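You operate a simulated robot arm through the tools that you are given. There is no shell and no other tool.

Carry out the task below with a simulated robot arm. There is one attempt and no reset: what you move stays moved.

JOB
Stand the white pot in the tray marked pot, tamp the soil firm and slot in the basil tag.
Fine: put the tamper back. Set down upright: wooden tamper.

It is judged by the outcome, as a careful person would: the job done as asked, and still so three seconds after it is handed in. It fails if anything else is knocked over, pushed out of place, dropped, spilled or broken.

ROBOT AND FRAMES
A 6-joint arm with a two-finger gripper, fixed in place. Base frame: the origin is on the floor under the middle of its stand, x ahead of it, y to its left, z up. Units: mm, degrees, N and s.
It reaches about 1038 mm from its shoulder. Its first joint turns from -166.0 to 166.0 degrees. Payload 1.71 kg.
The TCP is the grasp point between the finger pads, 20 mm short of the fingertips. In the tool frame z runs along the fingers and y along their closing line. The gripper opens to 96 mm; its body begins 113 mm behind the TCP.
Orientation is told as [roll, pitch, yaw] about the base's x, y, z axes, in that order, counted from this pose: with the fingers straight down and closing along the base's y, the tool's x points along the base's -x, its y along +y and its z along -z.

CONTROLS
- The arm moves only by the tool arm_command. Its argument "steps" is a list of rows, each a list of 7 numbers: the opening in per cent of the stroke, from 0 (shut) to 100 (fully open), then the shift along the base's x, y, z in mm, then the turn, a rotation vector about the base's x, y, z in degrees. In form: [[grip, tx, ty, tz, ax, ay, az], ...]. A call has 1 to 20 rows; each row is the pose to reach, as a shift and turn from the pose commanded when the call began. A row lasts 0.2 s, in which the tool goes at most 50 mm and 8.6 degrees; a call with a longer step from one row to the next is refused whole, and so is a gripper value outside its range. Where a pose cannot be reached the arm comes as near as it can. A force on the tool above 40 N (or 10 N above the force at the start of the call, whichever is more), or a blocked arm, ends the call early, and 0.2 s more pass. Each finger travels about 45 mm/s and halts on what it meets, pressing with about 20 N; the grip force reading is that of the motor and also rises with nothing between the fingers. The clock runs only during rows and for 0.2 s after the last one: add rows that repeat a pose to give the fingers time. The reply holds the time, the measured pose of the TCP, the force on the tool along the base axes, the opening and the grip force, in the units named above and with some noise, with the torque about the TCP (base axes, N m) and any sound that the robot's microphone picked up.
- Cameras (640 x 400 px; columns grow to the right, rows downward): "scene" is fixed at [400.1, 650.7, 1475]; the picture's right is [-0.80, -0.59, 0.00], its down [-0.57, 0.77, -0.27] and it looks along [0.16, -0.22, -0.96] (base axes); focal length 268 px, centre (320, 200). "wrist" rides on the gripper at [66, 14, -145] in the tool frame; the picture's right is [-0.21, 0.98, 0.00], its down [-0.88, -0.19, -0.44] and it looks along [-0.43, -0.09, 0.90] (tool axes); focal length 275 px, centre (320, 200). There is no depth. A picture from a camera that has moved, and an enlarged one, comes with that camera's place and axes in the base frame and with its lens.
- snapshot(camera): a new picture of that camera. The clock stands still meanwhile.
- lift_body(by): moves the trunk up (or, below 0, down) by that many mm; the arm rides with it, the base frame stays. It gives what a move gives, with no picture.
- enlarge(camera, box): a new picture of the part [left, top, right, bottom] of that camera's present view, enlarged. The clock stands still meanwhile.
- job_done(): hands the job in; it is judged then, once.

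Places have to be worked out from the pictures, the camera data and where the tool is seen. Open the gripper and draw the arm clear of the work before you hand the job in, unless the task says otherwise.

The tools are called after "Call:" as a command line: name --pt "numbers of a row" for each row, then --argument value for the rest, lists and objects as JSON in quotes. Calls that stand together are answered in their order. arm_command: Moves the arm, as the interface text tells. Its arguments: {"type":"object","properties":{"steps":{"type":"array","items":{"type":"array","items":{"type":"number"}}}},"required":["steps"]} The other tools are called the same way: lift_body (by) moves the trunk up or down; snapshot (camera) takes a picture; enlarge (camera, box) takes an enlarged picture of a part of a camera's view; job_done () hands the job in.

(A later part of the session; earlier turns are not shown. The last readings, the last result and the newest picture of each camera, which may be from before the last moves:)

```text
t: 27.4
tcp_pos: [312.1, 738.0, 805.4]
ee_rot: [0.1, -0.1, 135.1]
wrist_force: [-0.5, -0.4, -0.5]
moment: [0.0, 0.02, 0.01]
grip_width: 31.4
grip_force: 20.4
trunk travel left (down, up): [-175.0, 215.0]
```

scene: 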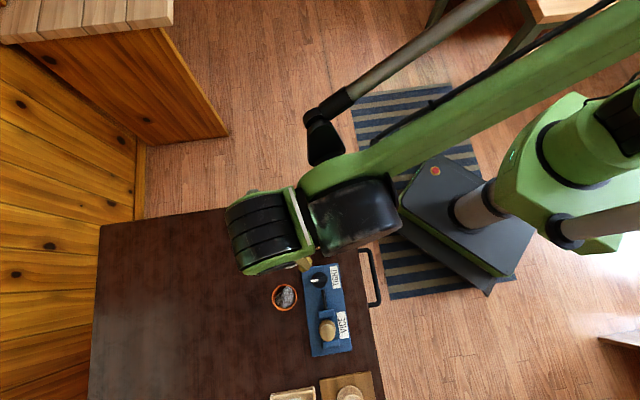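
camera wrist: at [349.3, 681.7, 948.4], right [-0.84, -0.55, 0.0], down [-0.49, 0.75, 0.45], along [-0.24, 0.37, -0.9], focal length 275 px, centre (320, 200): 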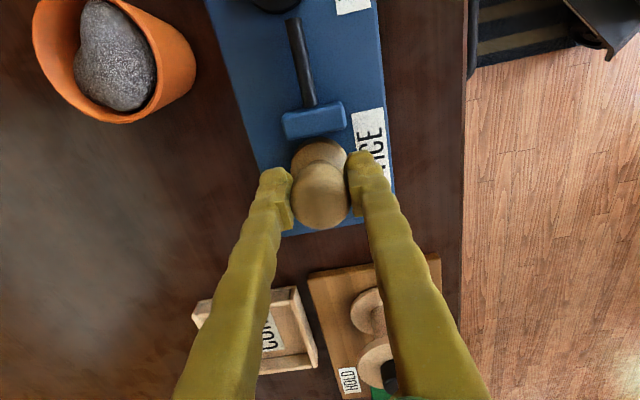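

No resistance — the vice is loose. I lift further and check that the tamper comes along.

Call:
arm_command --pt "15 0 0 5 0 0 0" --pt "15 0 0 12 0 0 0" --pt "15 0 0 25 0 0 0" --pt "15 0 0 25 0 0 0"

Call:
snapshot --camera "wrist"

Call:
enlarge --camera "wrist" --box '[200, 60, 440, 260]'

```text
t: 28.4
tcp_pos: [313.2, 737.6, 830.0]
ee_rot: [0.1, -0.1, 135.0]
wrist_force: [0.0, 0.2, -0.4]
moment: [0.0, 0.01, 0.0]
grip_width: 31.5
grip_force: 20.4
trunk travel left (down, up): [-175.0, 215.0]
```

```text
taken
camera wrist: at [349.4, 681.2, 975.5], right [-0.84, -0.55, 0.0], down [-0.49, 0.75, 0.45], along [-0.24, 0.37, -0.9], focal length 275 px, centre (320, 200)
```

wrist: 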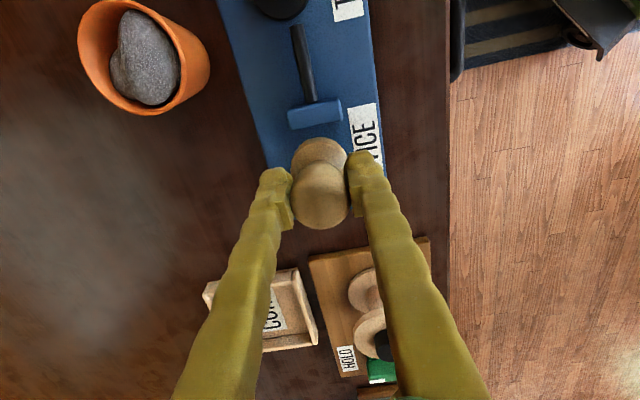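

```text
2.00 times, centred on (320, 160) of wrist
camera zoom: at [349.4, 681.2, 975.5], right [-0.84, -0.55, 0.0], down [-0.49, 0.75, 0.45], along [-0.24, 0.37, -0.9], focal length 551 px, centre (320, 280)
```

zoom: 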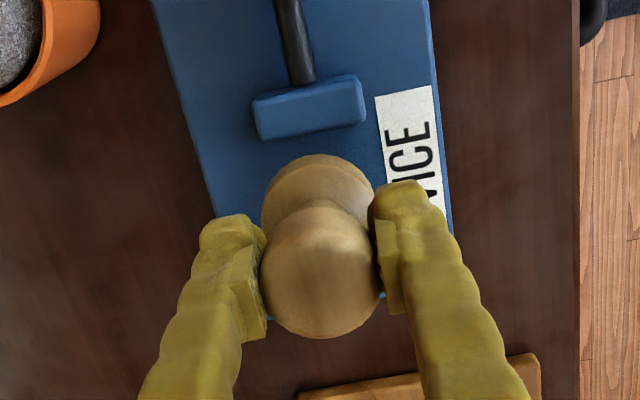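

The tamper is held upright. I raise it and carry it over to a spot beside the pot, staying well above everything.

Call:
arm_command --pt "15 0 0 40 0 0 0" --pt "15 0 0 80 0 0 0" --pt "15 5 -5 100 0 0 0" --pt "15 35 -33 100 0 0 0" --pt "15 67 -64 100 0 0 0" --pt "15 99 -95 100 0 0 0" --pt "15 131 -126 100 0 0 0" --pt "15 160 -153 100 0 0 0" --pt "15 177 -169.5 100 0 0 0" --pt "15 177 -169.5 100 0 0 0" --pt "15 177 -169.5 100 0 0 0"

Call:
snapshot --camera "wrist"

Call:
enlarge --camera "wrist" --box '[220, 60, 420, 240]'

```text
t: 30.8
tcp_pos: [490.5, 567.4, 928.3]
ee_rot: [0.1, 0.0, 134.9]
wrist_force: [-0.4, 0.0, 0.0]
moment: [-0.04, 0.02, 0.0]
grip_width: 31.3
grip_force: 19.9
trunk travel left (down, up): [-175.0, 215.0]
```

```text
taken
camera wrist: at [526.7, 511.5, 1075.2], right [-0.84, -0.55, 0.0], down [-0.49, 0.75, 0.45], along [-0.24, 0.37, -0.9], focal length 275 px, centre (320, 200)
```

wrist: 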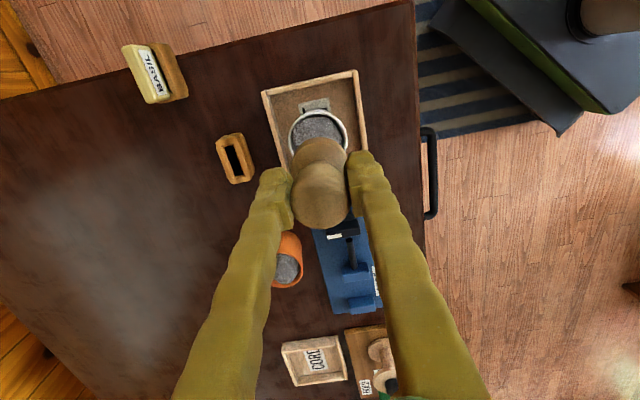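

```text
2.22 times, centred on (320, 150) of wrist
camera zoom: at [526.7, 511.5, 1075.2], right [-0.84, -0.55, 0.0], down [-0.49, 0.75, 0.45], along [-0.24, 0.37, -0.9], focal length 612 px, centre (320, 311)
```

zoom: 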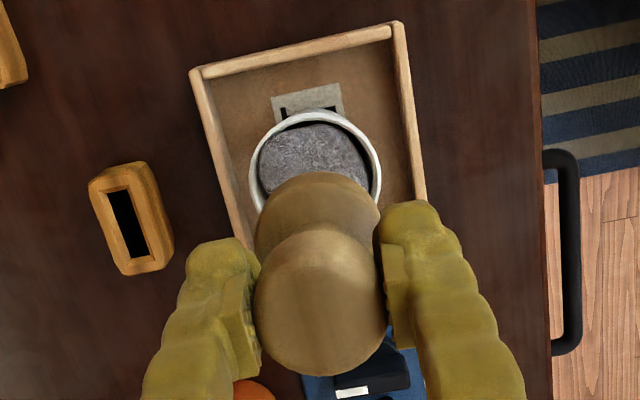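

The foot (≈41 mm) is over the pot (inner ≈55 mm). I lower to just above the rim and check centring.

Call:
arm_command --pt "15 0.3 1 -30 0 0 0" --pt "15 0.3 1 -55 0 0 0" --pt "15 0.3 1 -65 0 0 0" --pt "15 0.3 1 -65 0 0 0"

Call:
enlarge --camera "wrist" --box '[220, 60, 420, 240]'

Call:
enlarge --camera "scene" --box '[220, 180, 400, 292]'

```text
t: 31.8
tcp_pos: [489.7, 569.5, 864.3]
ee_rot: [0.1, 0.0, 135.0]
wrist_force: [0.5, 0.8, -0.7]
moment: [0.02, 0.0, 0.02]
grip_width: 31.6
grip_force: 20.3
trunk travel left (down, up): [-175.0, 215.0]
```

```text
2.22 times, centred on (320, 150) of wrist
camera zoom: at [526.9, 512.8, 1009.9], right [-0.84, -0.55, 0.0], down [-0.49, 0.75, 0.45], along [-0.24, 0.37, -0.9], focal length 612 px, centre (320, 311)
```

zoom: 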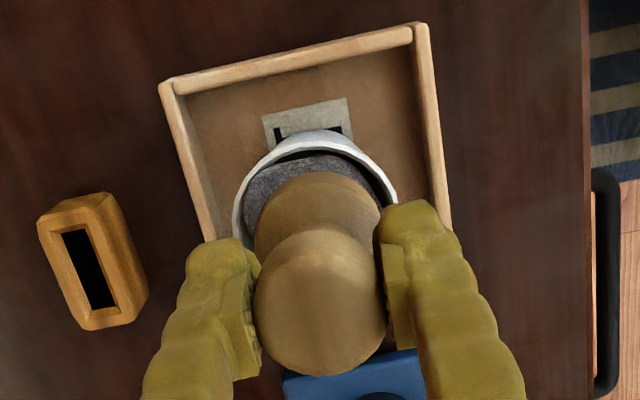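

```text
3.56 times, centred on (310, 236) of scene
camera zoom: at [400.1, 650.7, 1475.0], right [-0.8, -0.59, 0.0], down [-0.57, 0.77, -0.27], along [0.16, -0.22, -0.96], focal length 954 px, centre (356, 72)
```

zoom: 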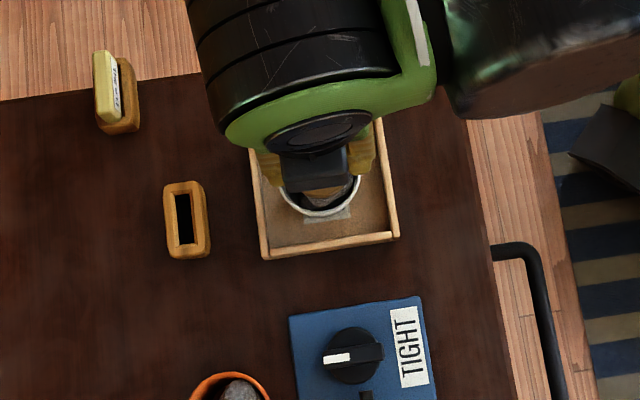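

Foot looks centred within ~2 mm; I shift slightly (+1.5, +0.3) and start lowering toward the soil in steps, watching the force.

Call:
arm_command --pt "15 1.5 0.3 -5 0 0 0" --pt "15 1.5 0.3 -10 0 0 0" --pt "15 1.5 0.3 -10 0 0 0"

Call:
arm_command --pt "15 0 0 -3 0 0 0" --pt "15 0 0 -5 0 0 0" --pt "15 0 0 -5 0 0 0"

```text
t: 32.6
tcp_pos: [491.1, 570.0, 853.2]
ee_rot: [0.1, -0.2, 135.1]
wrist_force: [-0.3, -0.8, -1.0]
moment: [-0.01, 0.05, 0.0]
grip_width: 31.5
grip_force: 20.4
trunk travel left (down, up): [-175.0, 215.0]
```

```text
t: 33.4
tcp_pos: [492.2, 569.0, 849.3]
ee_rot: [0.1, 0.0, 135.0]
wrist_force: [0.8, 0.8, -0.6]
moment: [-0.02, -0.01, -0.01]
grip_width: 31.3
grip_force: 19.8
trunk travel left (down, up): [-175.0, 215.0]
```

No contact yet at z≈849. Continuing down in small steps.

Call:
arm_command --pt "15 0 0 -2 0 0 0" --pt "15 0 0 -4 0 0 0" --pt "15 0 0 -4 0 0 0"

Call:
enlarge --camera "wrist" --box '[220, 60, 420, 240]'

```text
t: 34.2
tcp_pos: [492.1, 569.0, 847.5]
ee_rot: [0.0, -0.1, 134.9]
wrist_force: [2.3, 2.2, 19.1]
moment: [-0.02, 0.02, -0.02]
grip_width: 31.4
grip_force: 20.0
trunk travel left (down, up): [-175.0, 215.0]
```

```text
2.22 times, centred on (320, 150) of wrist
camera zoom: at [527.7, 512.8, 992.3], right [-0.84, -0.55, 0.0], down [-0.49, 0.75, 0.45], along [-0.24, 0.37, -0.9], focal length 612 px, centre (320, 311)
```

zoom: 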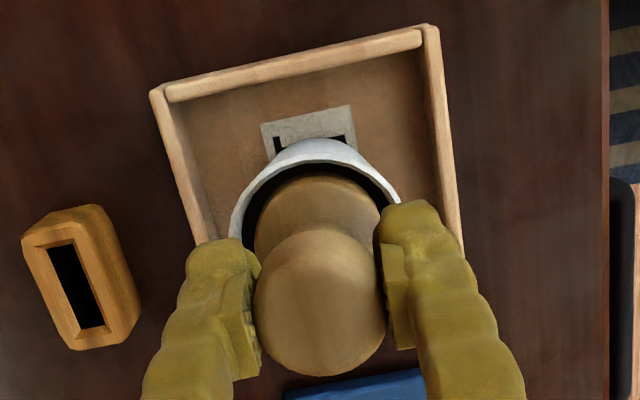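

Contact with the soil at z≈847 (19 N). I press further in small steps to tamp.

Call:
arm_command --pt "15 0 0 -1 0 0 0" --pt "15 0 0 -2 0 0 0" --pt "15 0 0 -2 0 0 0"

```text
t: 35.0
tcp_pos: [491.6, 569.2, 844.6]
ee_rot: [0.0, -0.2, 135.0]
wrist_force: [0.7, 2.7, 29.7]
moment: [0.1, 0.05, -0.05]
grip_width: 31.8
grip_force: 20.1
trunk travel left (down, up): [-175.0, 215.0]
```

Call:
enlarge --camera "wrist" --box '[220, 60, 420, 240]'

Call:
arm_command --pt "15 0 0 -0.5 0 0 0" --pt "15 0 0 -1 0 0 0" --pt "15 0 0 -1 0 0 0"

```text
2.22 times, centred on (320, 150) of wrist
camera zoom: at [527.6, 512.4, 990.4], right [-0.84, -0.55, 0.0], down [-0.49, 0.75, 0.45], along [-0.24, 0.37, -0.89], focal length 612 px, centre (320, 311)
```

zoom: 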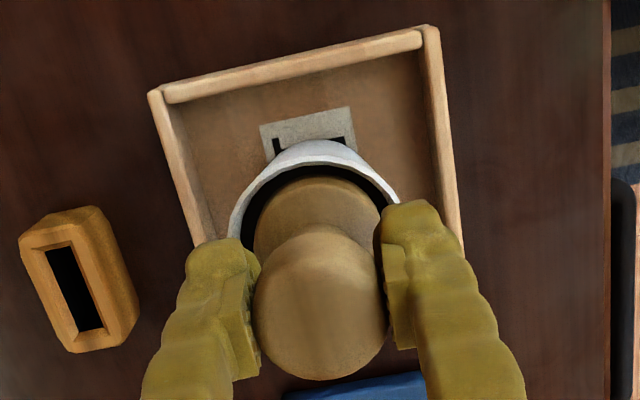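

```text
t: 35.8
tcp_pos: [491.9, 567.9, 842.8]
ee_rot: [0.1, -0.2, 135.0]
wrist_force: [0.7, 1.2, 28.3]
moment: [0.03, 0.0, 0.0]
grip_width: 31.6
grip_force: 20.3
trunk travel left (down, up): [-175.0, 215.0]
```

Call:
enlarge --camera "wrist" --box '[220, 60, 420, 240]'

```text
2.22 times, centred on (320, 150) of wrist
camera zoom: at [527.6, 512.5, 989.3], right [-0.84, -0.55, 0.0], down [-0.49, 0.75, 0.45], along [-0.24, 0.37, -0.9], focal length 612 px, centre (320, 311)
```

zoom: 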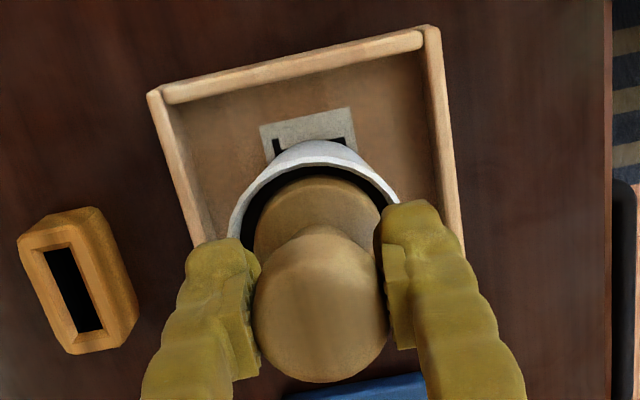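

The tamper slid ~3 mm up in the fingers at ~29 N, so friction is the limit here. I'll lift it out and look at the soil.

Call:
arm_command --pt "15 0 0 10 0 0 0" --pt "15 0 0 30 0 0 0" --pt "15 0 0 60 0 0 0" --pt "15 -20 30 60 0 0 0" --pt "15 -45 70 60 0 0 0" --pt "15 -45 70 60 0 0 0"

Call:
snapshot --camera "wrist"

Call:
enlarge --camera "wrist" --box '[240, 0, 400, 120]'

```text
t: 37.2
tcp_pos: [445.5, 640.1, 903.5]
ee_rot: [0.1, -0.1, 135.0]
wrist_force: [-0.8, 0.2, -0.6]
moment: [-0.02, -0.02, 0.03]
grip_width: 31.7
grip_force: 19.6
trunk travel left (down, up): [-175.0, 215.0]
```

```text
taken
camera wrist: at [481.9, 584.1, 1048.9], right [-0.84, -0.55, 0.0], down [-0.49, 0.75, 0.45], along [-0.24, 0.37, -0.9], focal length 275 px, centre (320, 200)
```

wrist: 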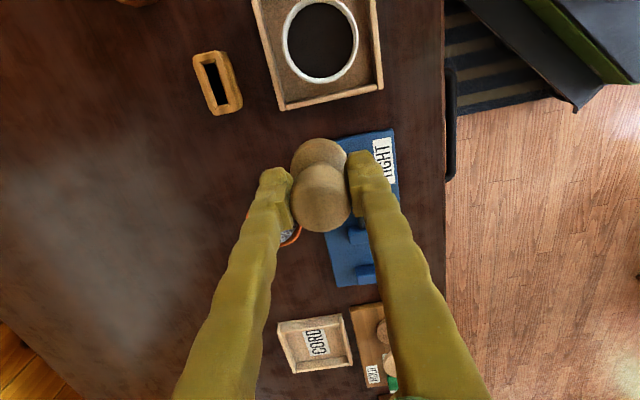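

```text
3.33 times, centred on (320, 60) of wrist
camera zoom: at [481.9, 584.1, 1048.9], right [-0.84, -0.55, 0.0], down [-0.49, 0.75, 0.45], along [-0.24, 0.37, -0.9], focal length 918 px, centre (320, 667)
```

zoom: 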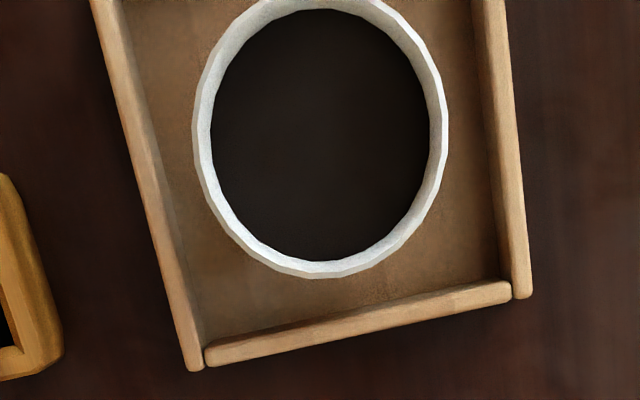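

The soil has changed from a loose lump to a flat, dark, firmed surface just under the rim — tamped. Now I return the tamper to its spot in the vice: exactly the recorded pick-up pose, first 100 mm above it.

Call:
arm_command --pt "15 -35 26 0 0 0 0" --pt "15 -70 52 0 0 0 0" --pt "15 -105 78 0 0 0 0" --pt "15 -133.8 98.2 0 0 0 0" --pt "15 -133.8 98.2 0 0 0 0" --pt "15 -133.8 98.2 -30 0 0 0" --pt "15 -133.8 98.2 -55 0 0 0" --pt "15 -133.8 98.2 -55 0 0 0"

Call:
enlarge --camera "wrist" --box '[200, 60, 440, 260]'

```text
t: 39.0
tcp_pos: [313.5, 739.3, 846.0]
ee_rot: [0.1, -0.1, 135.0]
wrist_force: [0.7, 0.3, -1.0]
moment: [-0.03, 0.0, 0.01]
grip_width: 31.5
grip_force: 20.1
trunk travel left (down, up): [-175.0, 215.0]
```

```text
2.00 times, centred on (320, 160) of wrist
camera zoom: at [349.4, 682.3, 992.7], right [-0.84, -0.55, 0.0], down [-0.49, 0.75, 0.45], along [-0.24, 0.37, -0.9], focal length 551 px, centre (320, 280)
```

zoom: 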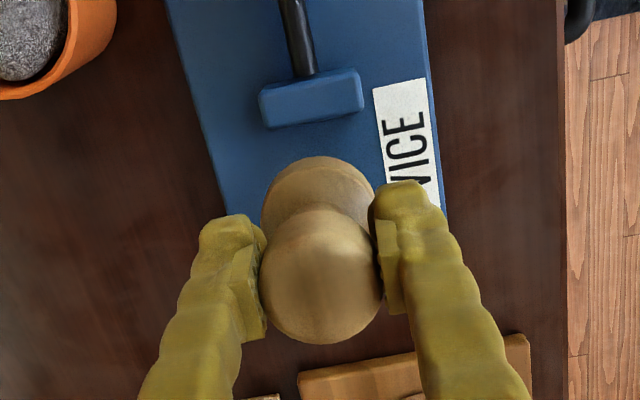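

Tamper slid 3 mm up in the grip without tilting; position matches the pick-up pose. I descend between the jaws to just above the plate, then creep down.

Call:
arm_command --pt "15 0 0 -15 0 0 0" --pt "15 0 0 -28 0 0 0" --pt "15 0 0 -38 0 0 0" --pt "15 0 0 -42 0 0 0" --pt "15 0 0 -42 0 0 0"

Call:
enlarge --camera "wrist" --box '[200, 60, 440, 260]'

```text
t: 40.2
tcp_pos: [312.4, 738.1, 804.9]
ee_rot: [0.1, -0.1, 135.0]
wrist_force: [0.2, 0.3, -1.1]
moment: [0.04, -0.01, 0.0]
grip_width: 31.3
grip_force: 19.8
trunk travel left (down, up): [-175.0, 215.0]
```

```text
2.00 times, centred on (320, 160) of wrist
camera zoom: at [349.1, 681.6, 951.2], right [-0.84, -0.55, 0.0], down [-0.49, 0.75, 0.45], along [-0.24, 0.37, -0.9], focal length 551 px, centre (320, 280)
```

zoom: 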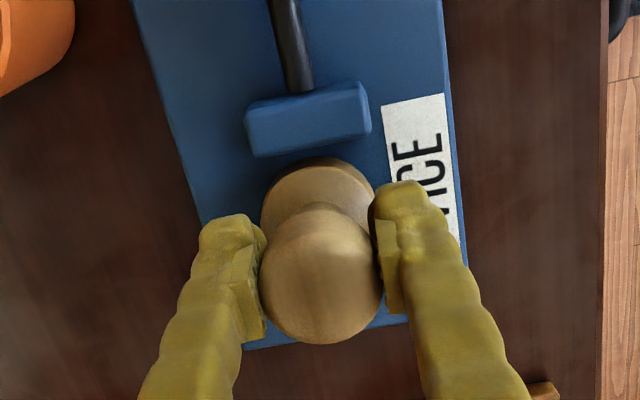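

No contact yet (P0+3). Creeping down 2 mm at a time.

Call:
arm_command --pt "15 0 0 -1.5 0 0 0" --pt "15 0 0 -3 0 0 0" --pt "15 0 0 -3 0 0 0"

Call:
arm_command --pt "15 0 0 -1 0 0 0" --pt "15 0 0 -1.5 0 0 0" --pt "15 0 0 -1.5 0 0 0"

```text
t: 41.0
tcp_pos: [312.0, 738.4, 803.1]
ee_rot: [0.1, -0.2, 135.0]
wrist_force: [-0.1, 0.0, 0.5]
moment: [0.01, 0.0, 0.02]
grip_width: 31.8
grip_force: 19.8
trunk travel left (down, up): [-175.0, 215.0]
```

```text
t: 41.8
tcp_pos: [312.3, 738.8, 800.8]
ee_rot: [0.0, -0.1, 135.0]
wrist_force: [-0.3, -0.2, -0.5]
moment: [0.01, 0.0, -0.04]
grip_width: 31.5
grip_force: 19.9
trunk travel left (down, up): [-175.0, 215.0]
```

Call:
arm_command --pt "15 0 0 -0.7 0 0 0" --pt "15 0 0 -1.2 0 0 0" --pt "15 0 0 -1.2 0 0 0"

```text
t: 42.6
tcp_pos: [312.8, 738.4, 799.5]
ee_rot: [0.1, -0.1, 134.9]
wrist_force: [0.5, -0.3, 3.2]
moment: [0.0, -0.01, -0.02]
grip_width: 31.7
grip_force: 20.1
trunk travel left (down, up): [-175.0, 215.0]
```

A first sign of contact (3 N) at z≈799.5. One more tiny step to confirm.

Call:
arm_command --pt "15 0 0 -0.5 0 0 0" --pt "15 0 0 -0.5 0 0 0"

```text
t: 43.2
tcp_pos: [311.8, 737.6, 799.3]
ee_rot: [0.2, -0.1, 135.1]
wrist_force: [-1.8, 1.1, 6.3]
moment: [0.03, 0.06, -0.01]
grip_width: 31.5
grip_force: 19.7
trunk travel left (down, up): [-175.0, 215.0]
```

The foot is resting on the plate (6 N). I open gently.

Call:
arm_command --pt "34 0 0 0 0 0 0" --pt "38 0 0 0 0 0 0" --pt "50 0 0 0 0 0 0" --pt "70 0 0 0 0 0 0" --pt "90 0 0 0 0 0 0" --pt "90 0 0 0 0 0 0"

Call:
enlarge --camera "wrist" --box '[200, 60, 440, 260]'

```text
t: 44.6
tcp_pos: [312.4, 737.8, 800.4]
ee_rot: [0.1, -0.1, 135.0]
wrist_force: [-0.5, 0.5, -0.5]
moment: [-0.03, -0.03, 0.02]
grip_width: 86.2
grip_force: 0.1
trunk travel left (down, up): [-175.0, 215.0]
```

```text
2.00 times, centred on (320, 160) of wrist
camera zoom: at [349.2, 681.5, 945.4], right [-0.84, -0.55, 0.0], down [-0.49, 0.75, 0.45], along [-0.24, 0.37, -0.9], focal length 551 px, centre (320, 280)
```

zoom: 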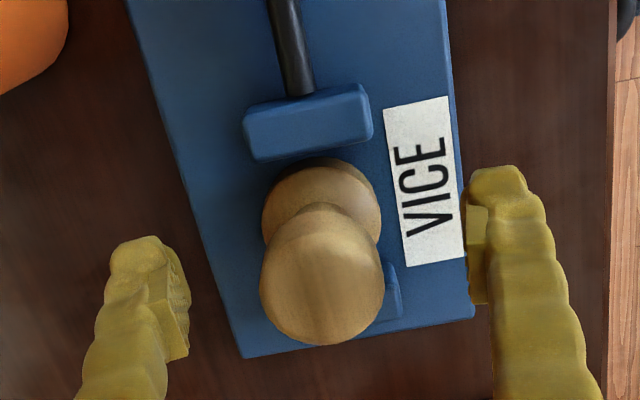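

The tamper stands on its own. I raise straight up, then move over the empty slot block to measure it.

Call:
arm_command --pt "90 0 0 10 0 0 0" --pt "90 0 0 50 0 0 0" --pt "90 0 0 95 0 0 0" --pt "90 40 -15 105 0 0 0" --pt "90 85 -32 105 0 0 0" --pt "90 130 -49 105 0 0 0" --pt "90 175 -66 105 0 0 0" --pt "90 215 -82 105 0 0 0" --pt "90 239.5 -91 105 0 0 0" --pt "90 239.5 -91 105 0 0 0" --pt "90 239.5 -91 105 0 0 0"

Call:
snapshot --camera "wrist"

Call:
enlarge --camera "wrist" --box '[260, 80, 400, 200]'

Call:
enlarge --camera "scene" --box '[290, 250, 370, 360]'

```text
t: 47.0
tcp_pos: [552.6, 646.3, 904.6]
ee_rot: [0.1, -0.2, 135.0]
wrist_force: [0.0, 0.5, 0.0]
moment: [-0.03, 0.01, -0.03]
grip_width: 86.2
grip_force: 0.2
trunk travel left (down, up): [-175.0, 215.0]
```

```text
taken
camera wrist: at [588.5, 589.9, 1050.2], right [-0.84, -0.55, 0.0], down [-0.49, 0.75, 0.45], along [-0.24, 0.37, -0.9], focal length 275 px, centre (320, 200)
```

wrist: 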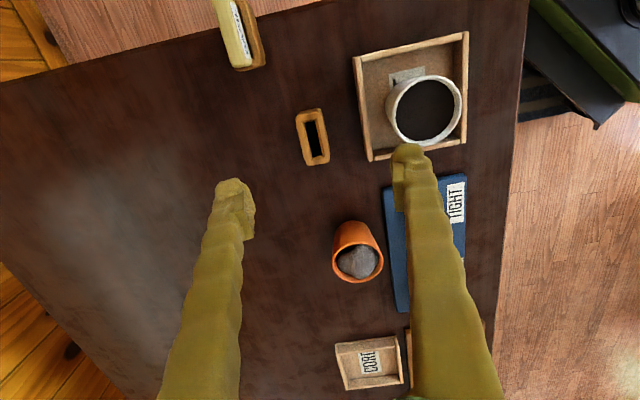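

```text
3.33 times, centred on (330, 140) of wrist
camera zoom: at [588.5, 589.9, 1050.2], right [-0.84, -0.55, 0.0], down [-0.49, 0.75, 0.45], along [-0.24, 0.37, -0.9], focal length 918 px, centre (287, 400)
```

zoom: 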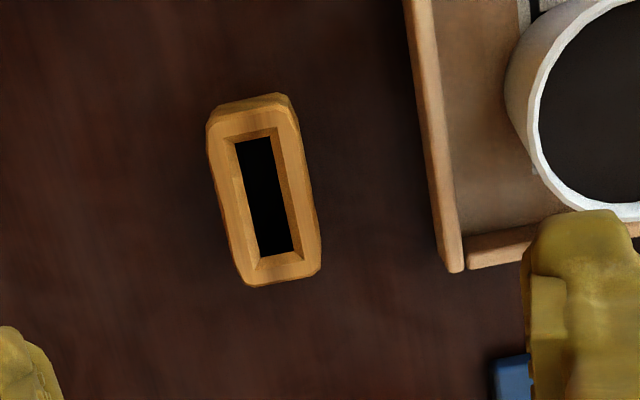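

```text
3.64 times, centred on (330, 305) of scene
camera zoom: at [400.1, 650.7, 1475.0], right [-0.8, -0.59, 0.0], down [-0.57, 0.77, -0.27], along [0.16, -0.22, -0.96], focal length 976 px, centre (284, -182)
```

zoom: 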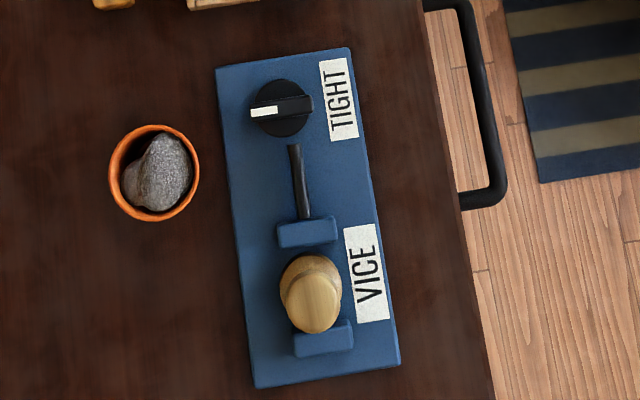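

The tamper is back exactly where it was. The empty slot's centre triangulates to ≈ (556, 653), z≈759. Now I move by about the block-to-block offset to see the basil tag from the same relative viewpoint.

Call:
arm_command --pt "90 35 -14 0 0 0 0" --pt "90 70 -28 0 0 0 0" --pt "90 98 -40 0 0 0 0" --pt "90 98 -40 0 0 0 0" --pt "90 98 -40 0 0 0 0"

Call:
snapshot --camera "wrist"

Call:
enlarge --camera "wrist" --box '[240, 80, 400, 220]'

```text
t: 48.2
tcp_pos: [649.9, 607.8, 903.9]
ee_rot: [0.1, -0.1, 135.0]
wrist_force: [0.0, 0.2, 0.3]
moment: [0.0, -0.04, -0.02]
grip_width: 86.4
grip_force: 0.0
trunk travel left (down, up): [-175.0, 215.0]
```

```text
taken
camera wrist: at [686.6, 551.0, 1050.0], right [-0.84, -0.55, 0.0], down [-0.49, 0.75, 0.45], along [-0.24, 0.37, -0.9], focal length 275 px, centre (320, 200)
```

wrist: 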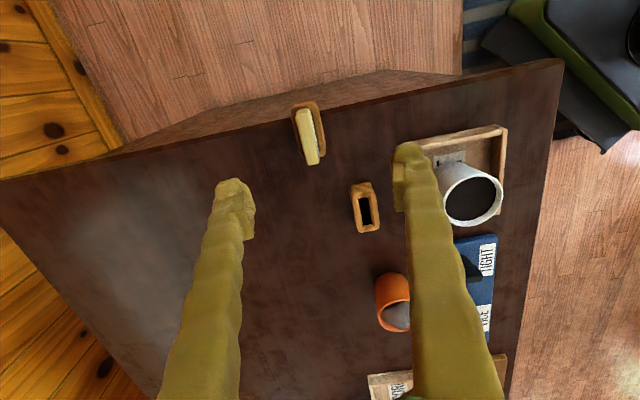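

```text
2.86 times, centred on (320, 150) of wrist
camera zoom: at [686.6, 551.0, 1050.0], right [-0.84, -0.55, 0.0], down [-0.49, 0.75, 0.45], along [-0.24, 0.37, -0.9], focal length 786 px, centre (320, 343)
```

zoom: 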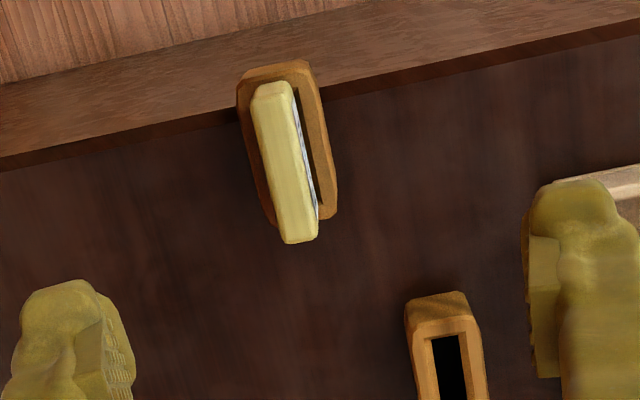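

The tag stands upright in its holder, label facing the tray; holder centre ≈ (663.5, 607.5), tag top ≈ z 794. I move over it and lower to z≈850 to refine.

Call:
arm_command --pt "90 13.5 -0.5 -20 0 0 0" --pt "90 13.5 -0.5 -50 0 0 0" --pt "90 13.5 -0.5 -54 0 0 0" --pt "90 13.5 -0.5 -54 0 0 0"

Call:
snapshot --camera "wrist"

Call:
enlarge --camera "wrist" --box '[240, 80, 400, 220]'

```text
t: 49.2
tcp_pos: [663.8, 607.1, 850.2]
ee_rot: [0.2, -0.1, 135.1]
wrist_force: [0.0, 0.0, 0.0]
moment: [-0.03, 0.0, 0.0]
grip_width: 86.2
grip_force: 0.0
trunk travel left (down, up): [-175.0, 215.0]
```

```text
taken
camera wrist: at [699.8, 549.9, 996.1], right [-0.84, -0.55, 0.0], down [-0.49, 0.75, 0.45], along [-0.24, 0.37, -0.9], focal length 275 px, centre (320, 200)
```

wrist: 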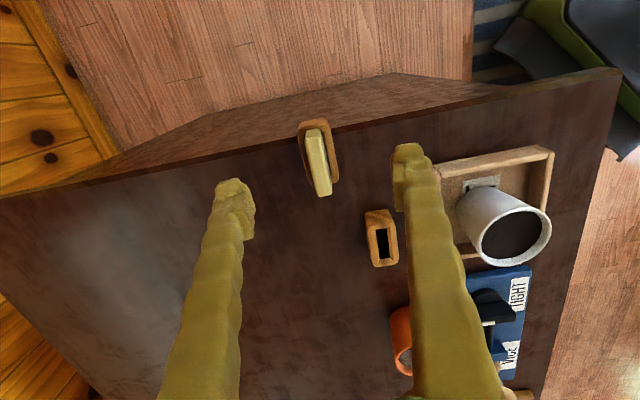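

```text
2.86 times, centred on (320, 150) of wrist
camera zoom: at [699.8, 549.9, 996.1], right [-0.84, -0.55, 0.0], down [-0.49, 0.75, 0.45], along [-0.24, 0.37, -0.9], focal length 786 px, centre (320, 343)
```

zoom: 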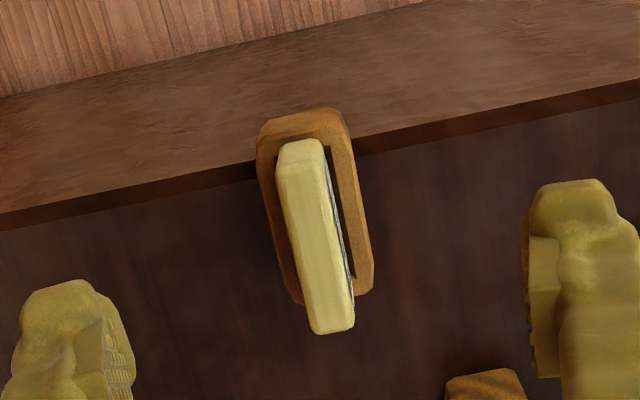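

Tag top centre ≈ (664.5, 607.7), z≈793, about 12 mm thick and 54 mm wide. I nudge +0.9/+0.6 mm and descend so that the tips stay above the holder's top (≈765): TCP z≈790.

Call:
arm_command --pt "90 0.9 0.6 -15 0 0 0" --pt "90 0.9 0.6 -35 0 0 0" --pt "90 0.9 0.6 -35 0 0 0"

Call:
enlarge --camera "wrist" --box '[220, 90, 420, 260]'

```text
t: 50.0
tcp_pos: [664.5, 606.6, 814.3]
ee_rot: [0.1, 0.0, 134.9]
wrist_force: [0.2, -0.1, -0.3]
moment: [-0.02, 0.02, 0.0]
grip_width: 86.3
grip_force: 0.0
trunk travel left (down, up): [-175.0, 215.0]
```

```text
2.35 times, centred on (320, 175) of wrist
camera zoom: at [700.3, 550.2, 961.0], right [-0.84, -0.55, 0.0], down [-0.49, 0.75, 0.45], along [-0.24, 0.37, -0.9], focal length 648 px, centre (320, 259)
```

zoom: 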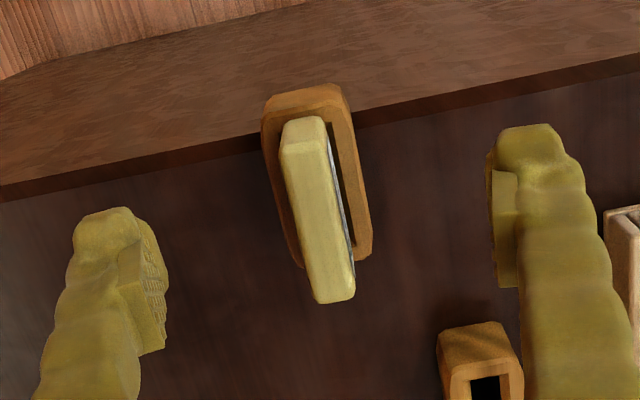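

Centred within ~1 mm. Descending to z≈790 and closing on the tag.

Call:
arm_command --pt "90 0.3 0.2 -12 0 0 0" --pt "90 0.3 0.2 -24 0 0 0" --pt "90 0.3 0.2 -24 0 0 0"

Call:
enlarge --camera "wrist" --box '[220, 90, 420, 260]'

```text
t: 50.8
tcp_pos: [664.1, 606.5, 790.5]
ee_rot: [0.2, -0.1, 135.0]
wrist_force: [-0.6, 0.3, -0.1]
moment: [-0.01, 0.0, 0.04]
grip_width: 86.5
grip_force: 0.1
trunk travel left (down, up): [-175.0, 215.0]
```

```text
2.35 times, centred on (320, 175) of wrist
camera zoom: at [700.8, 550.7, 936.8], right [-0.84, -0.55, 0.0], down [-0.49, 0.75, 0.45], along [-0.24, 0.37, -0.9], focal length 648 px, centre (320, 259)
```

zoom: 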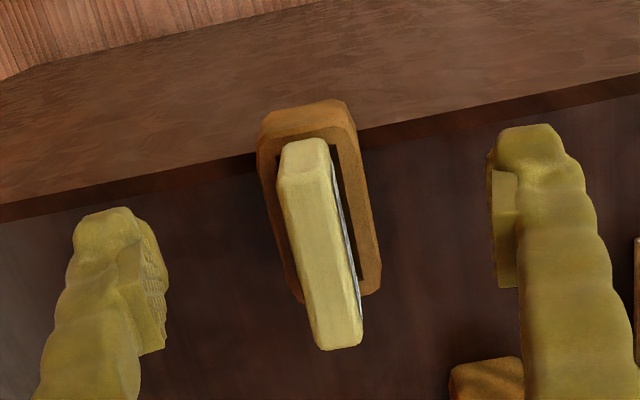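

Tag centred under the TCP. Closing on it.

Call:
arm_command --pt "70 0 0 0 0 0 0" --pt "50 0 0 0 0 0 0" --pt "30 0 0 0 0 0 0" --pt "15 0 0 0 0 0 0" --pt "4 0 0 0 0 0 0" --pt "4 0 0 0 0 0 0" --pt "4 0 0 0 0 0 0"

Call:
enlarge --camera "wrist" --box '[220, 90, 420, 260]'

```text
t: 52.4
tcp_pos: [664.7, 607.4, 791.0]
ee_rot: [0.1, 0.0, 135.0]
wrist_force: [-0.4, 0.2, 0.1]
moment: [0.0, 0.0, 0.0]
grip_width: 11.4
grip_force: 19.5
trunk travel left (down, up): [-175.0, 215.0]
```

```text
2.35 times, centred on (320, 175) of wrist
camera zoom: at [700.8, 550.7, 937.0], right [-0.84, -0.55, 0.0], down [-0.49, 0.75, 0.45], along [-0.24, 0.37, -0.9], focal length 648 px, centre (320, 259)
```

zoom: 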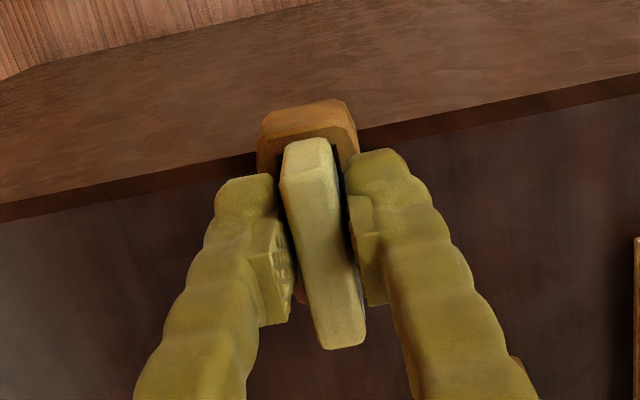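

Gripped at 11.4 mm. I lift slowly and watch that the holder stays put.

Call:
arm_command --pt "4 0 0 3 0 0 0" --pt "4 0 0 8 0 0 0" --pt "4 0 0 15 0 0 0" --pt "4 0 0 15 0 0 0"

Call:
enlarge --camera "wrist" --box '[220, 90, 420, 260]'

Call:
enlarge --camera "scene" --box '[220, 180, 400, 292]'

```text
t: 53.4
tcp_pos: [665.6, 607.2, 806.8]
ee_rot: [0.2, -0.1, 134.9]
wrist_force: [1.1, -0.3, -0.7]
moment: [0.0, 0.01, 0.0]
grip_width: 11.8
grip_force: 19.9
trunk travel left (down, up): [-175.0, 215.0]
```

```text
2.35 times, centred on (320, 175) of wrist
camera zoom: at [701.1, 550.5, 952.1], right [-0.84, -0.55, 0.0], down [-0.49, 0.75, 0.45], along [-0.24, 0.37, -0.9], focal length 648 px, centre (320, 259)
```

zoom: 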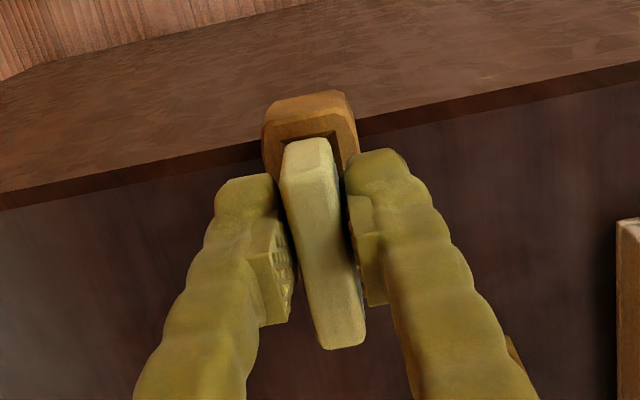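

```text
3.56 times, centred on (310, 236) of scene
camera zoom: at [400.1, 650.7, 1475.0], right [-0.8, -0.59, 0.0], down [-0.57, 0.77, -0.27], along [0.16, -0.22, -0.96], focal length 954 px, centre (356, 72)
```

zoom: 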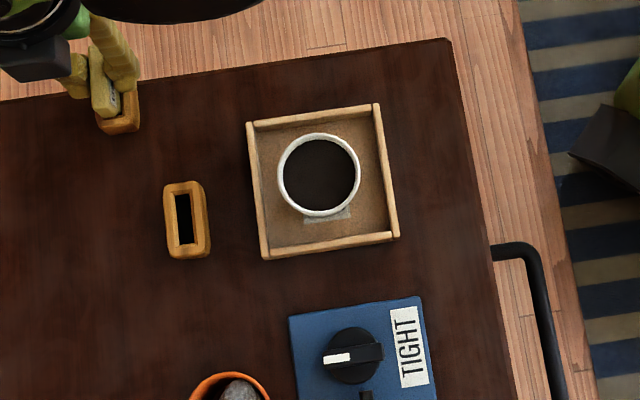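

The holder stays on the table and the tag rises. I lift it fully clear and check the hold.

Call:
arm_command --pt "4 0 0 10 0 0 0" --pt "4 0 0 25 0 0 0" --pt "4 0 0 50 0 0 0" --pt "4 0 0 75 0 0 0" --pt "4 0 0 75 0 0 0"

Call:
snapshot --camera "wrist"

Call:
enlarge --camera "wrist" --box '[220, 90, 420, 260]'

Call:
enlarge --camera "scene" --box '[200, 170, 320, 250]'

```text
t: 54.6
tcp_pos: [664.7, 607.3, 881.9]
ee_rot: [0.1, 0.0, 135.0]
wrist_force: [-0.5, -1.2, -0.1]
moment: [0.01, -0.01, 0.0]
grip_width: 11.5
grip_force: 20.1
trunk travel left (down, up): [-175.0, 215.0]
```

```text
taken
camera wrist: at [700.5, 550.0, 1027.7], right [-0.84, -0.55, 0.0], down [-0.49, 0.75, 0.45], along [-0.24, 0.37, -0.9], focal length 275 px, centre (320, 200)
```

wrist: 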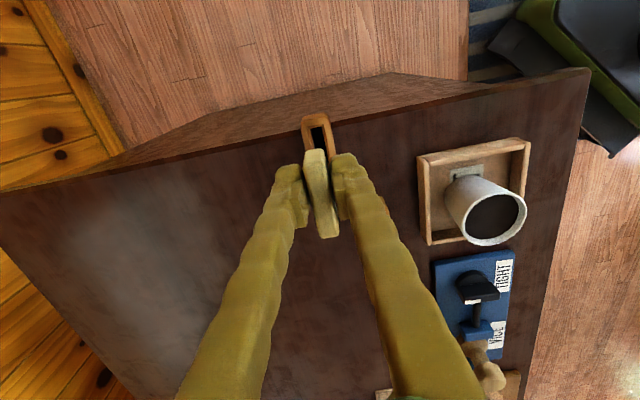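

```text
2.35 times, centred on (320, 175) of wrist
camera zoom: at [700.5, 550.0, 1027.7], right [-0.84, -0.55, 0.0], down [-0.49, 0.75, 0.45], along [-0.24, 0.37, -0.9], focal length 648 px, centre (320, 259)
```

zoom: 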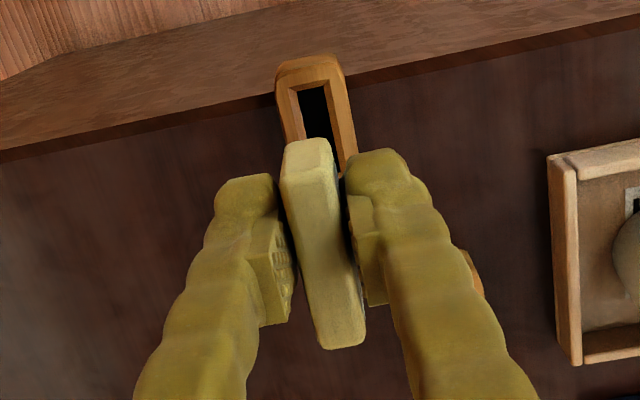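

```text
5.00 times, centred on (260, 210) of scene
camera zoom: at [400.1, 650.7, 1475.0], right [-0.8, -0.59, 0.0], down [-0.57, 0.77, -0.27], along [0.16, -0.22, -0.96], focal length 1342 px, centre (620, 150)
```

zoom: 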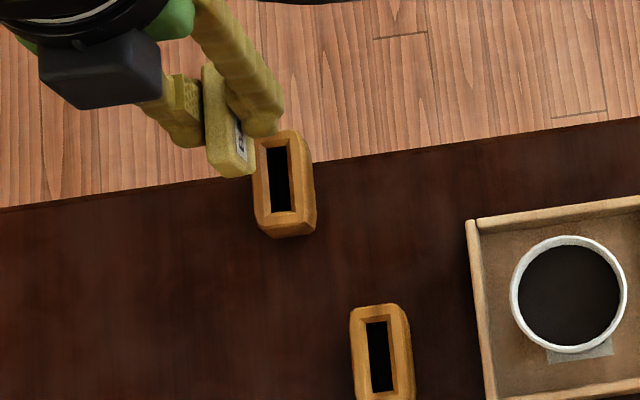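

Both holders are visible and empty; the old holder hasn't moved. I shift by the holder-to-holder offset (≈ −107, +44.5) at the same height, so the new slot should appear at the same place in the wrist view as the old one does now.

Call:
arm_command --pt "4 -30 12.5 0 0 0 0" --pt "4 -60 25 0 0 0 0" --pt "4 -90 37.5 0 0 0 0" --pt "4 -107 44.5 0 0 0 0" --pt "4 -107 44.5 0 0 0 0" --pt "4 -107 44.5 0 0 0 0"

Call:
snapshot --camera "wrist"

Call:
enlarge --camera "wrist" --box '[220, 90, 420, 260]'

Call:
enlarge --camera "scene" --box '[220, 190, 320, 270]'

```text
t: 56.0
tcp_pos: [557.7, 651.7, 881.2]
ee_rot: [0.0, -0.1, 135.0]
wrist_force: [-0.7, -0.2, -0.1]
moment: [0.02, -0.03, 0.01]
grip_width: 11.3
grip_force: 20.2
trunk travel left (down, up): [-175.0, 215.0]
```

```text
taken
camera wrist: at [594.3, 594.6, 1027.0], right [-0.84, -0.55, 0.0], down [-0.49, 0.75, 0.45], along [-0.24, 0.37, -0.9], focal length 275 px, centre (320, 200)
```

wrist: 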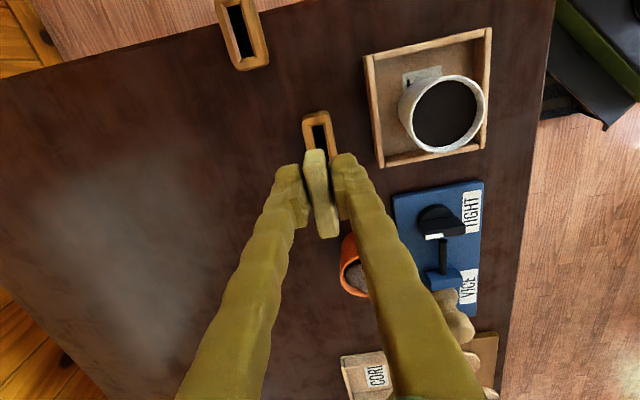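

```text
2.35 times, centred on (320, 175) of wrist
camera zoom: at [594.3, 594.6, 1027.0], right [-0.84, -0.55, 0.0], down [-0.49, 0.75, 0.45], along [-0.24, 0.37, -0.9], focal length 648 px, centre (320, 259)
```

zoom: 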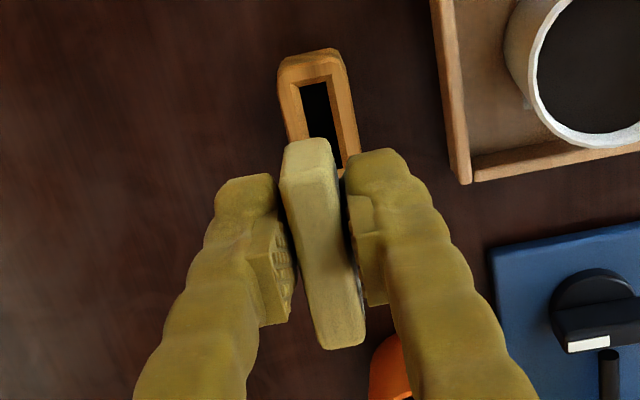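

```text
5.00 times, centred on (270, 230) of scene
camera zoom: at [400.1, 650.7, 1475.0], right [-0.8, -0.59, 0.0], down [-0.57, 0.77, -0.27], along [0.16, -0.22, -0.96], focal length 1342 px, centre (570, 50)
```

zoom: 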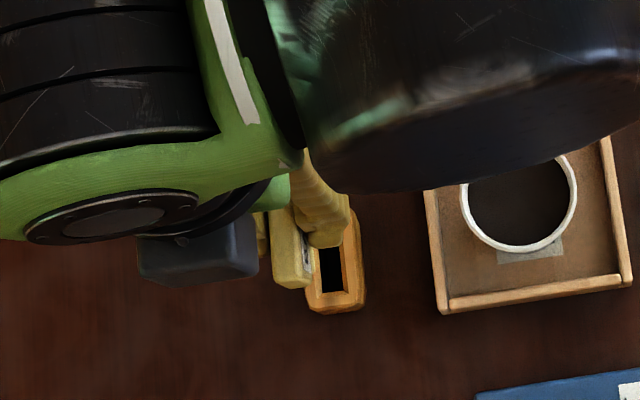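

Very close: the new slot appears ~2.5 px right and ~4.5 px higher than the old one did, i.e. about (0.2, −2.4) mm off. I apply that correction and compare at the same zoom.

Call:
arm_command --pt "4 0.2 -2.4 0 0 0 0" --pt "4 0.2 -2.4 0 0 0 0" --pt "4 0.2 -2.4 0 0 0 0"

Call:
enlarge --camera "wrist" --box '[220, 90, 420, 260]'

Call:
enlarge --camera "wrist" --box '[280, 90, 360, 160]'

```text
t: 56.8
tcp_pos: [558.4, 648.0, 881.3]
ee_rot: [0.0, -0.1, 135.0]
wrist_force: [0.5, -0.2, -0.6]
moment: [-0.01, 0.01, -0.01]
grip_width: 11.7
grip_force: 19.8
trunk travel left (down, up): [-175.0, 215.0]
```

```text
2.35 times, centred on (320, 175) of wrist
camera zoom: at [594.6, 592.4, 1027.0], right [-0.84, -0.55, 0.0], down [-0.49, 0.75, 0.45], along [-0.24, 0.37, -0.9], focal length 648 px, centre (320, 259)
```

zoom: 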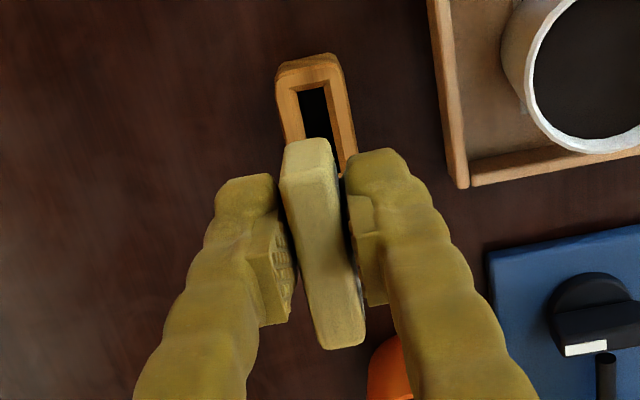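

```text
5.71 times, centred on (320, 125) of wrist
camera zoom: at [594.6, 592.4, 1027.0], right [-0.84, -0.55, 0.0], down [-0.49, 0.75, 0.45], along [-0.24, 0.37, -0.9], focal length 1573 px, centre (320, 629)
```

zoom: 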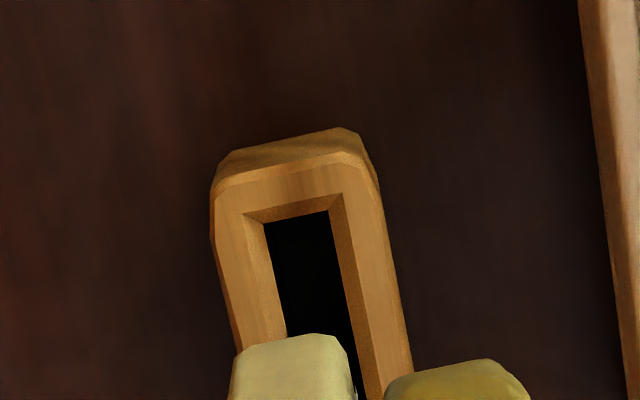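

The new slot now matches the old one's image position to within about 1 px. I descend most of the way and look again before insertion.

Call:
arm_command --pt "4 0 0 -20 0 0 0" --pt "4 0 0 -40 0 0 0" --pt "4 0 0 -58 0 0 0" --pt "4 0 0 -58 0 0 0"

Call:
enlarge --camera "wrist" --box '[220, 90, 420, 260]'

Call:
enlarge --camera "scene" --box '[240, 210, 320, 270]'

```text
t: 57.8
tcp_pos: [558.2, 649.4, 822.3]
ee_rot: [0.0, -0.1, 135.1]
wrist_force: [0.4, 0.4, -0.3]
moment: [-0.02, -0.02, 0.0]
grip_width: 11.8
grip_force: 19.9
trunk travel left (down, up): [-175.0, 215.0]
```

```text
2.35 times, centred on (320, 175) of wrist
camera zoom: at [594.8, 592.8, 968.6], right [-0.84, -0.55, 0.0], down [-0.49, 0.75, 0.45], along [-0.24, 0.37, -0.9], focal length 648 px, centre (320, 259)
```

zoom: 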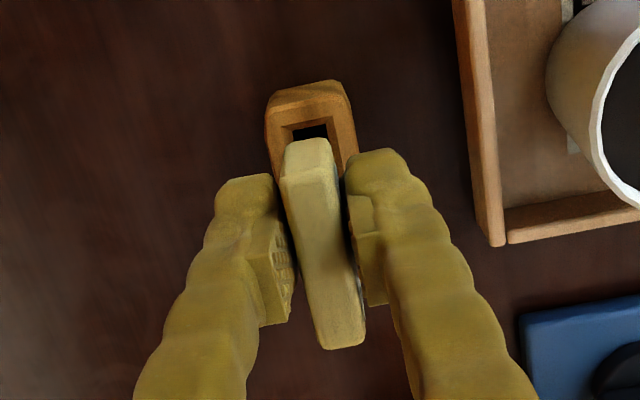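

```text
6.67 times, centred on (280, 240) of scene
camera zoom: at [400.1, 650.7, 1475.0], right [-0.8, -0.59, 0.0], down [-0.57, 0.77, -0.27], along [0.16, -0.22, -0.96], focal length 1790 px, centre (587, -67)
```

zoom: 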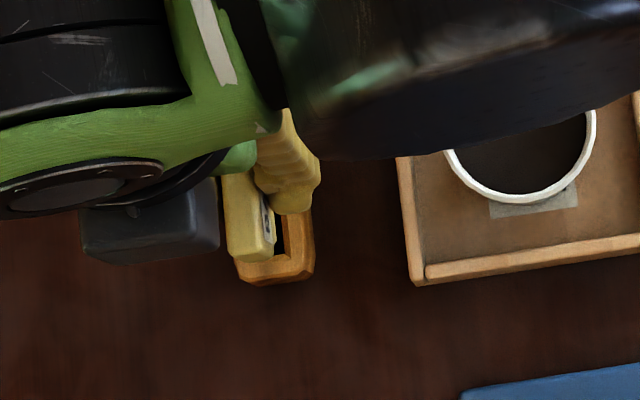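

Looks aligned. I continue down carefully in small steps, watching the force for the stem entering the slot.

Call:
arm_command --pt "4 0 0 -4 0 0 0" --pt "4 0 0 -8 0 0 0" --pt "4 0 0 -12 0 0 0" --pt "4 0 0 -12 0 0 0"

Call:
enlarge --camera "wrist" --box '[220, 90, 420, 260]'

```text
t: 58.8
tcp_pos: [558.4, 650.0, 812.1]
ee_rot: [0.1, 0.0, 135.0]
wrist_force: [-0.9, 0.4, -0.5]
moment: [-0.04, -0.02, -0.01]
grip_width: 11.7
grip_force: 19.7
trunk travel left (down, up): [-175.0, 215.0]
```

```text
2.35 times, centred on (320, 175) of wrist
camera zoom: at [594.5, 592.6, 957.0], right [-0.84, -0.55, 0.0], down [-0.49, 0.75, 0.45], along [-0.24, 0.37, -0.9], focal length 648 px, centre (320, 259)
```

zoom: 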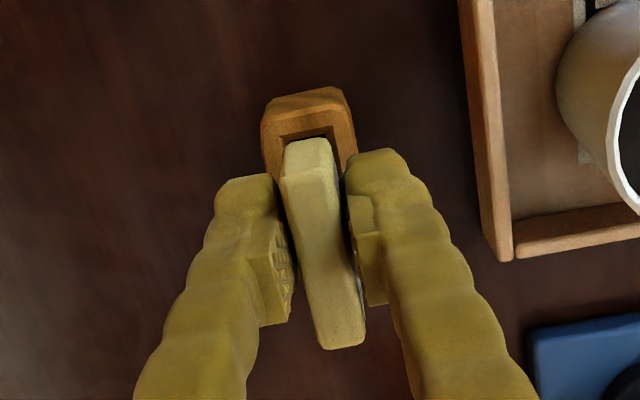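

Call:
arm_command --pt "4 0 0 -2 0 0 0" --pt "4 0 0 -4 0 0 0" --pt "4 0 0 -6 0 0 0" --pt "4 0 0 -6 0 0 0"

Call:
enlarge --camera "wrist" --box '[220, 90, 420, 260]'

```text
t: 59.8
tcp_pos: [558.1, 648.8, 804.7]
ee_rot: [0.2, -0.2, 135.0]
wrist_force: [0.7, 0.9, 0.0]
moment: [-0.04, -0.01, 0.03]
grip_width: 11.5
grip_force: 20.2
trunk travel left (down, up): [-175.0, 215.0]
```

```text
2.35 times, centred on (320, 175) of wrist
camera zoom: at [594.3, 592.8, 951.3], right [-0.84, -0.55, 0.0], down [-0.49, 0.75, 0.45], along [-0.24, 0.37, -0.9], focal length 648 px, centre (320, 259)
```

zoom: 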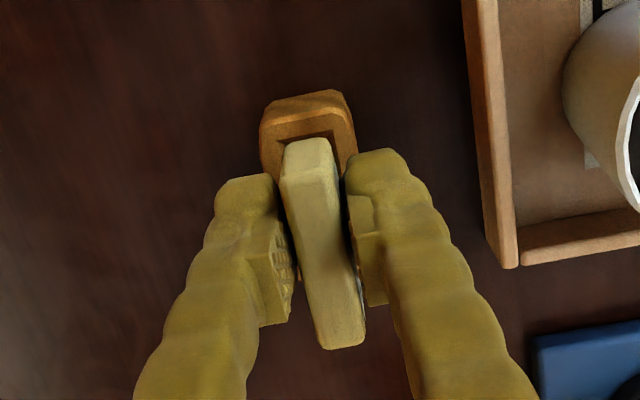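

Call:
arm_command --pt "4 0 0 -1.5 0 0 0" --pt "4 0 0 -3 0 0 0" --pt "4 0 0 -3 0 0 0"

Call:
arm_command --pt "4 0 0 -1.5 0 0 0" --pt "4 0 0 -3 0 0 0" --pt "4 0 0 -3 0 0 0"

```text
t: 60.6
tcp_pos: [558.1, 649.3, 802.0]
ee_rot: [0.1, -0.1, 135.1]
wrist_force: [0.8, 0.0, -0.9]
moment: [-0.01, 0.02, 0.0]
grip_width: 11.5
grip_force: 19.7
trunk travel left (down, up): [-175.0, 215.0]
```

```text
t: 61.4
tcp_pos: [558.7, 649.4, 799.1]
ee_rot: [0.1, -0.1, 135.1]
wrist_force: [-0.6, 0.8, -0.4]
moment: [0.01, 0.02, 0.0]
grip_width: 11.5
grip_force: 19.8
trunk travel left (down, up): [-175.0, 215.0]
```

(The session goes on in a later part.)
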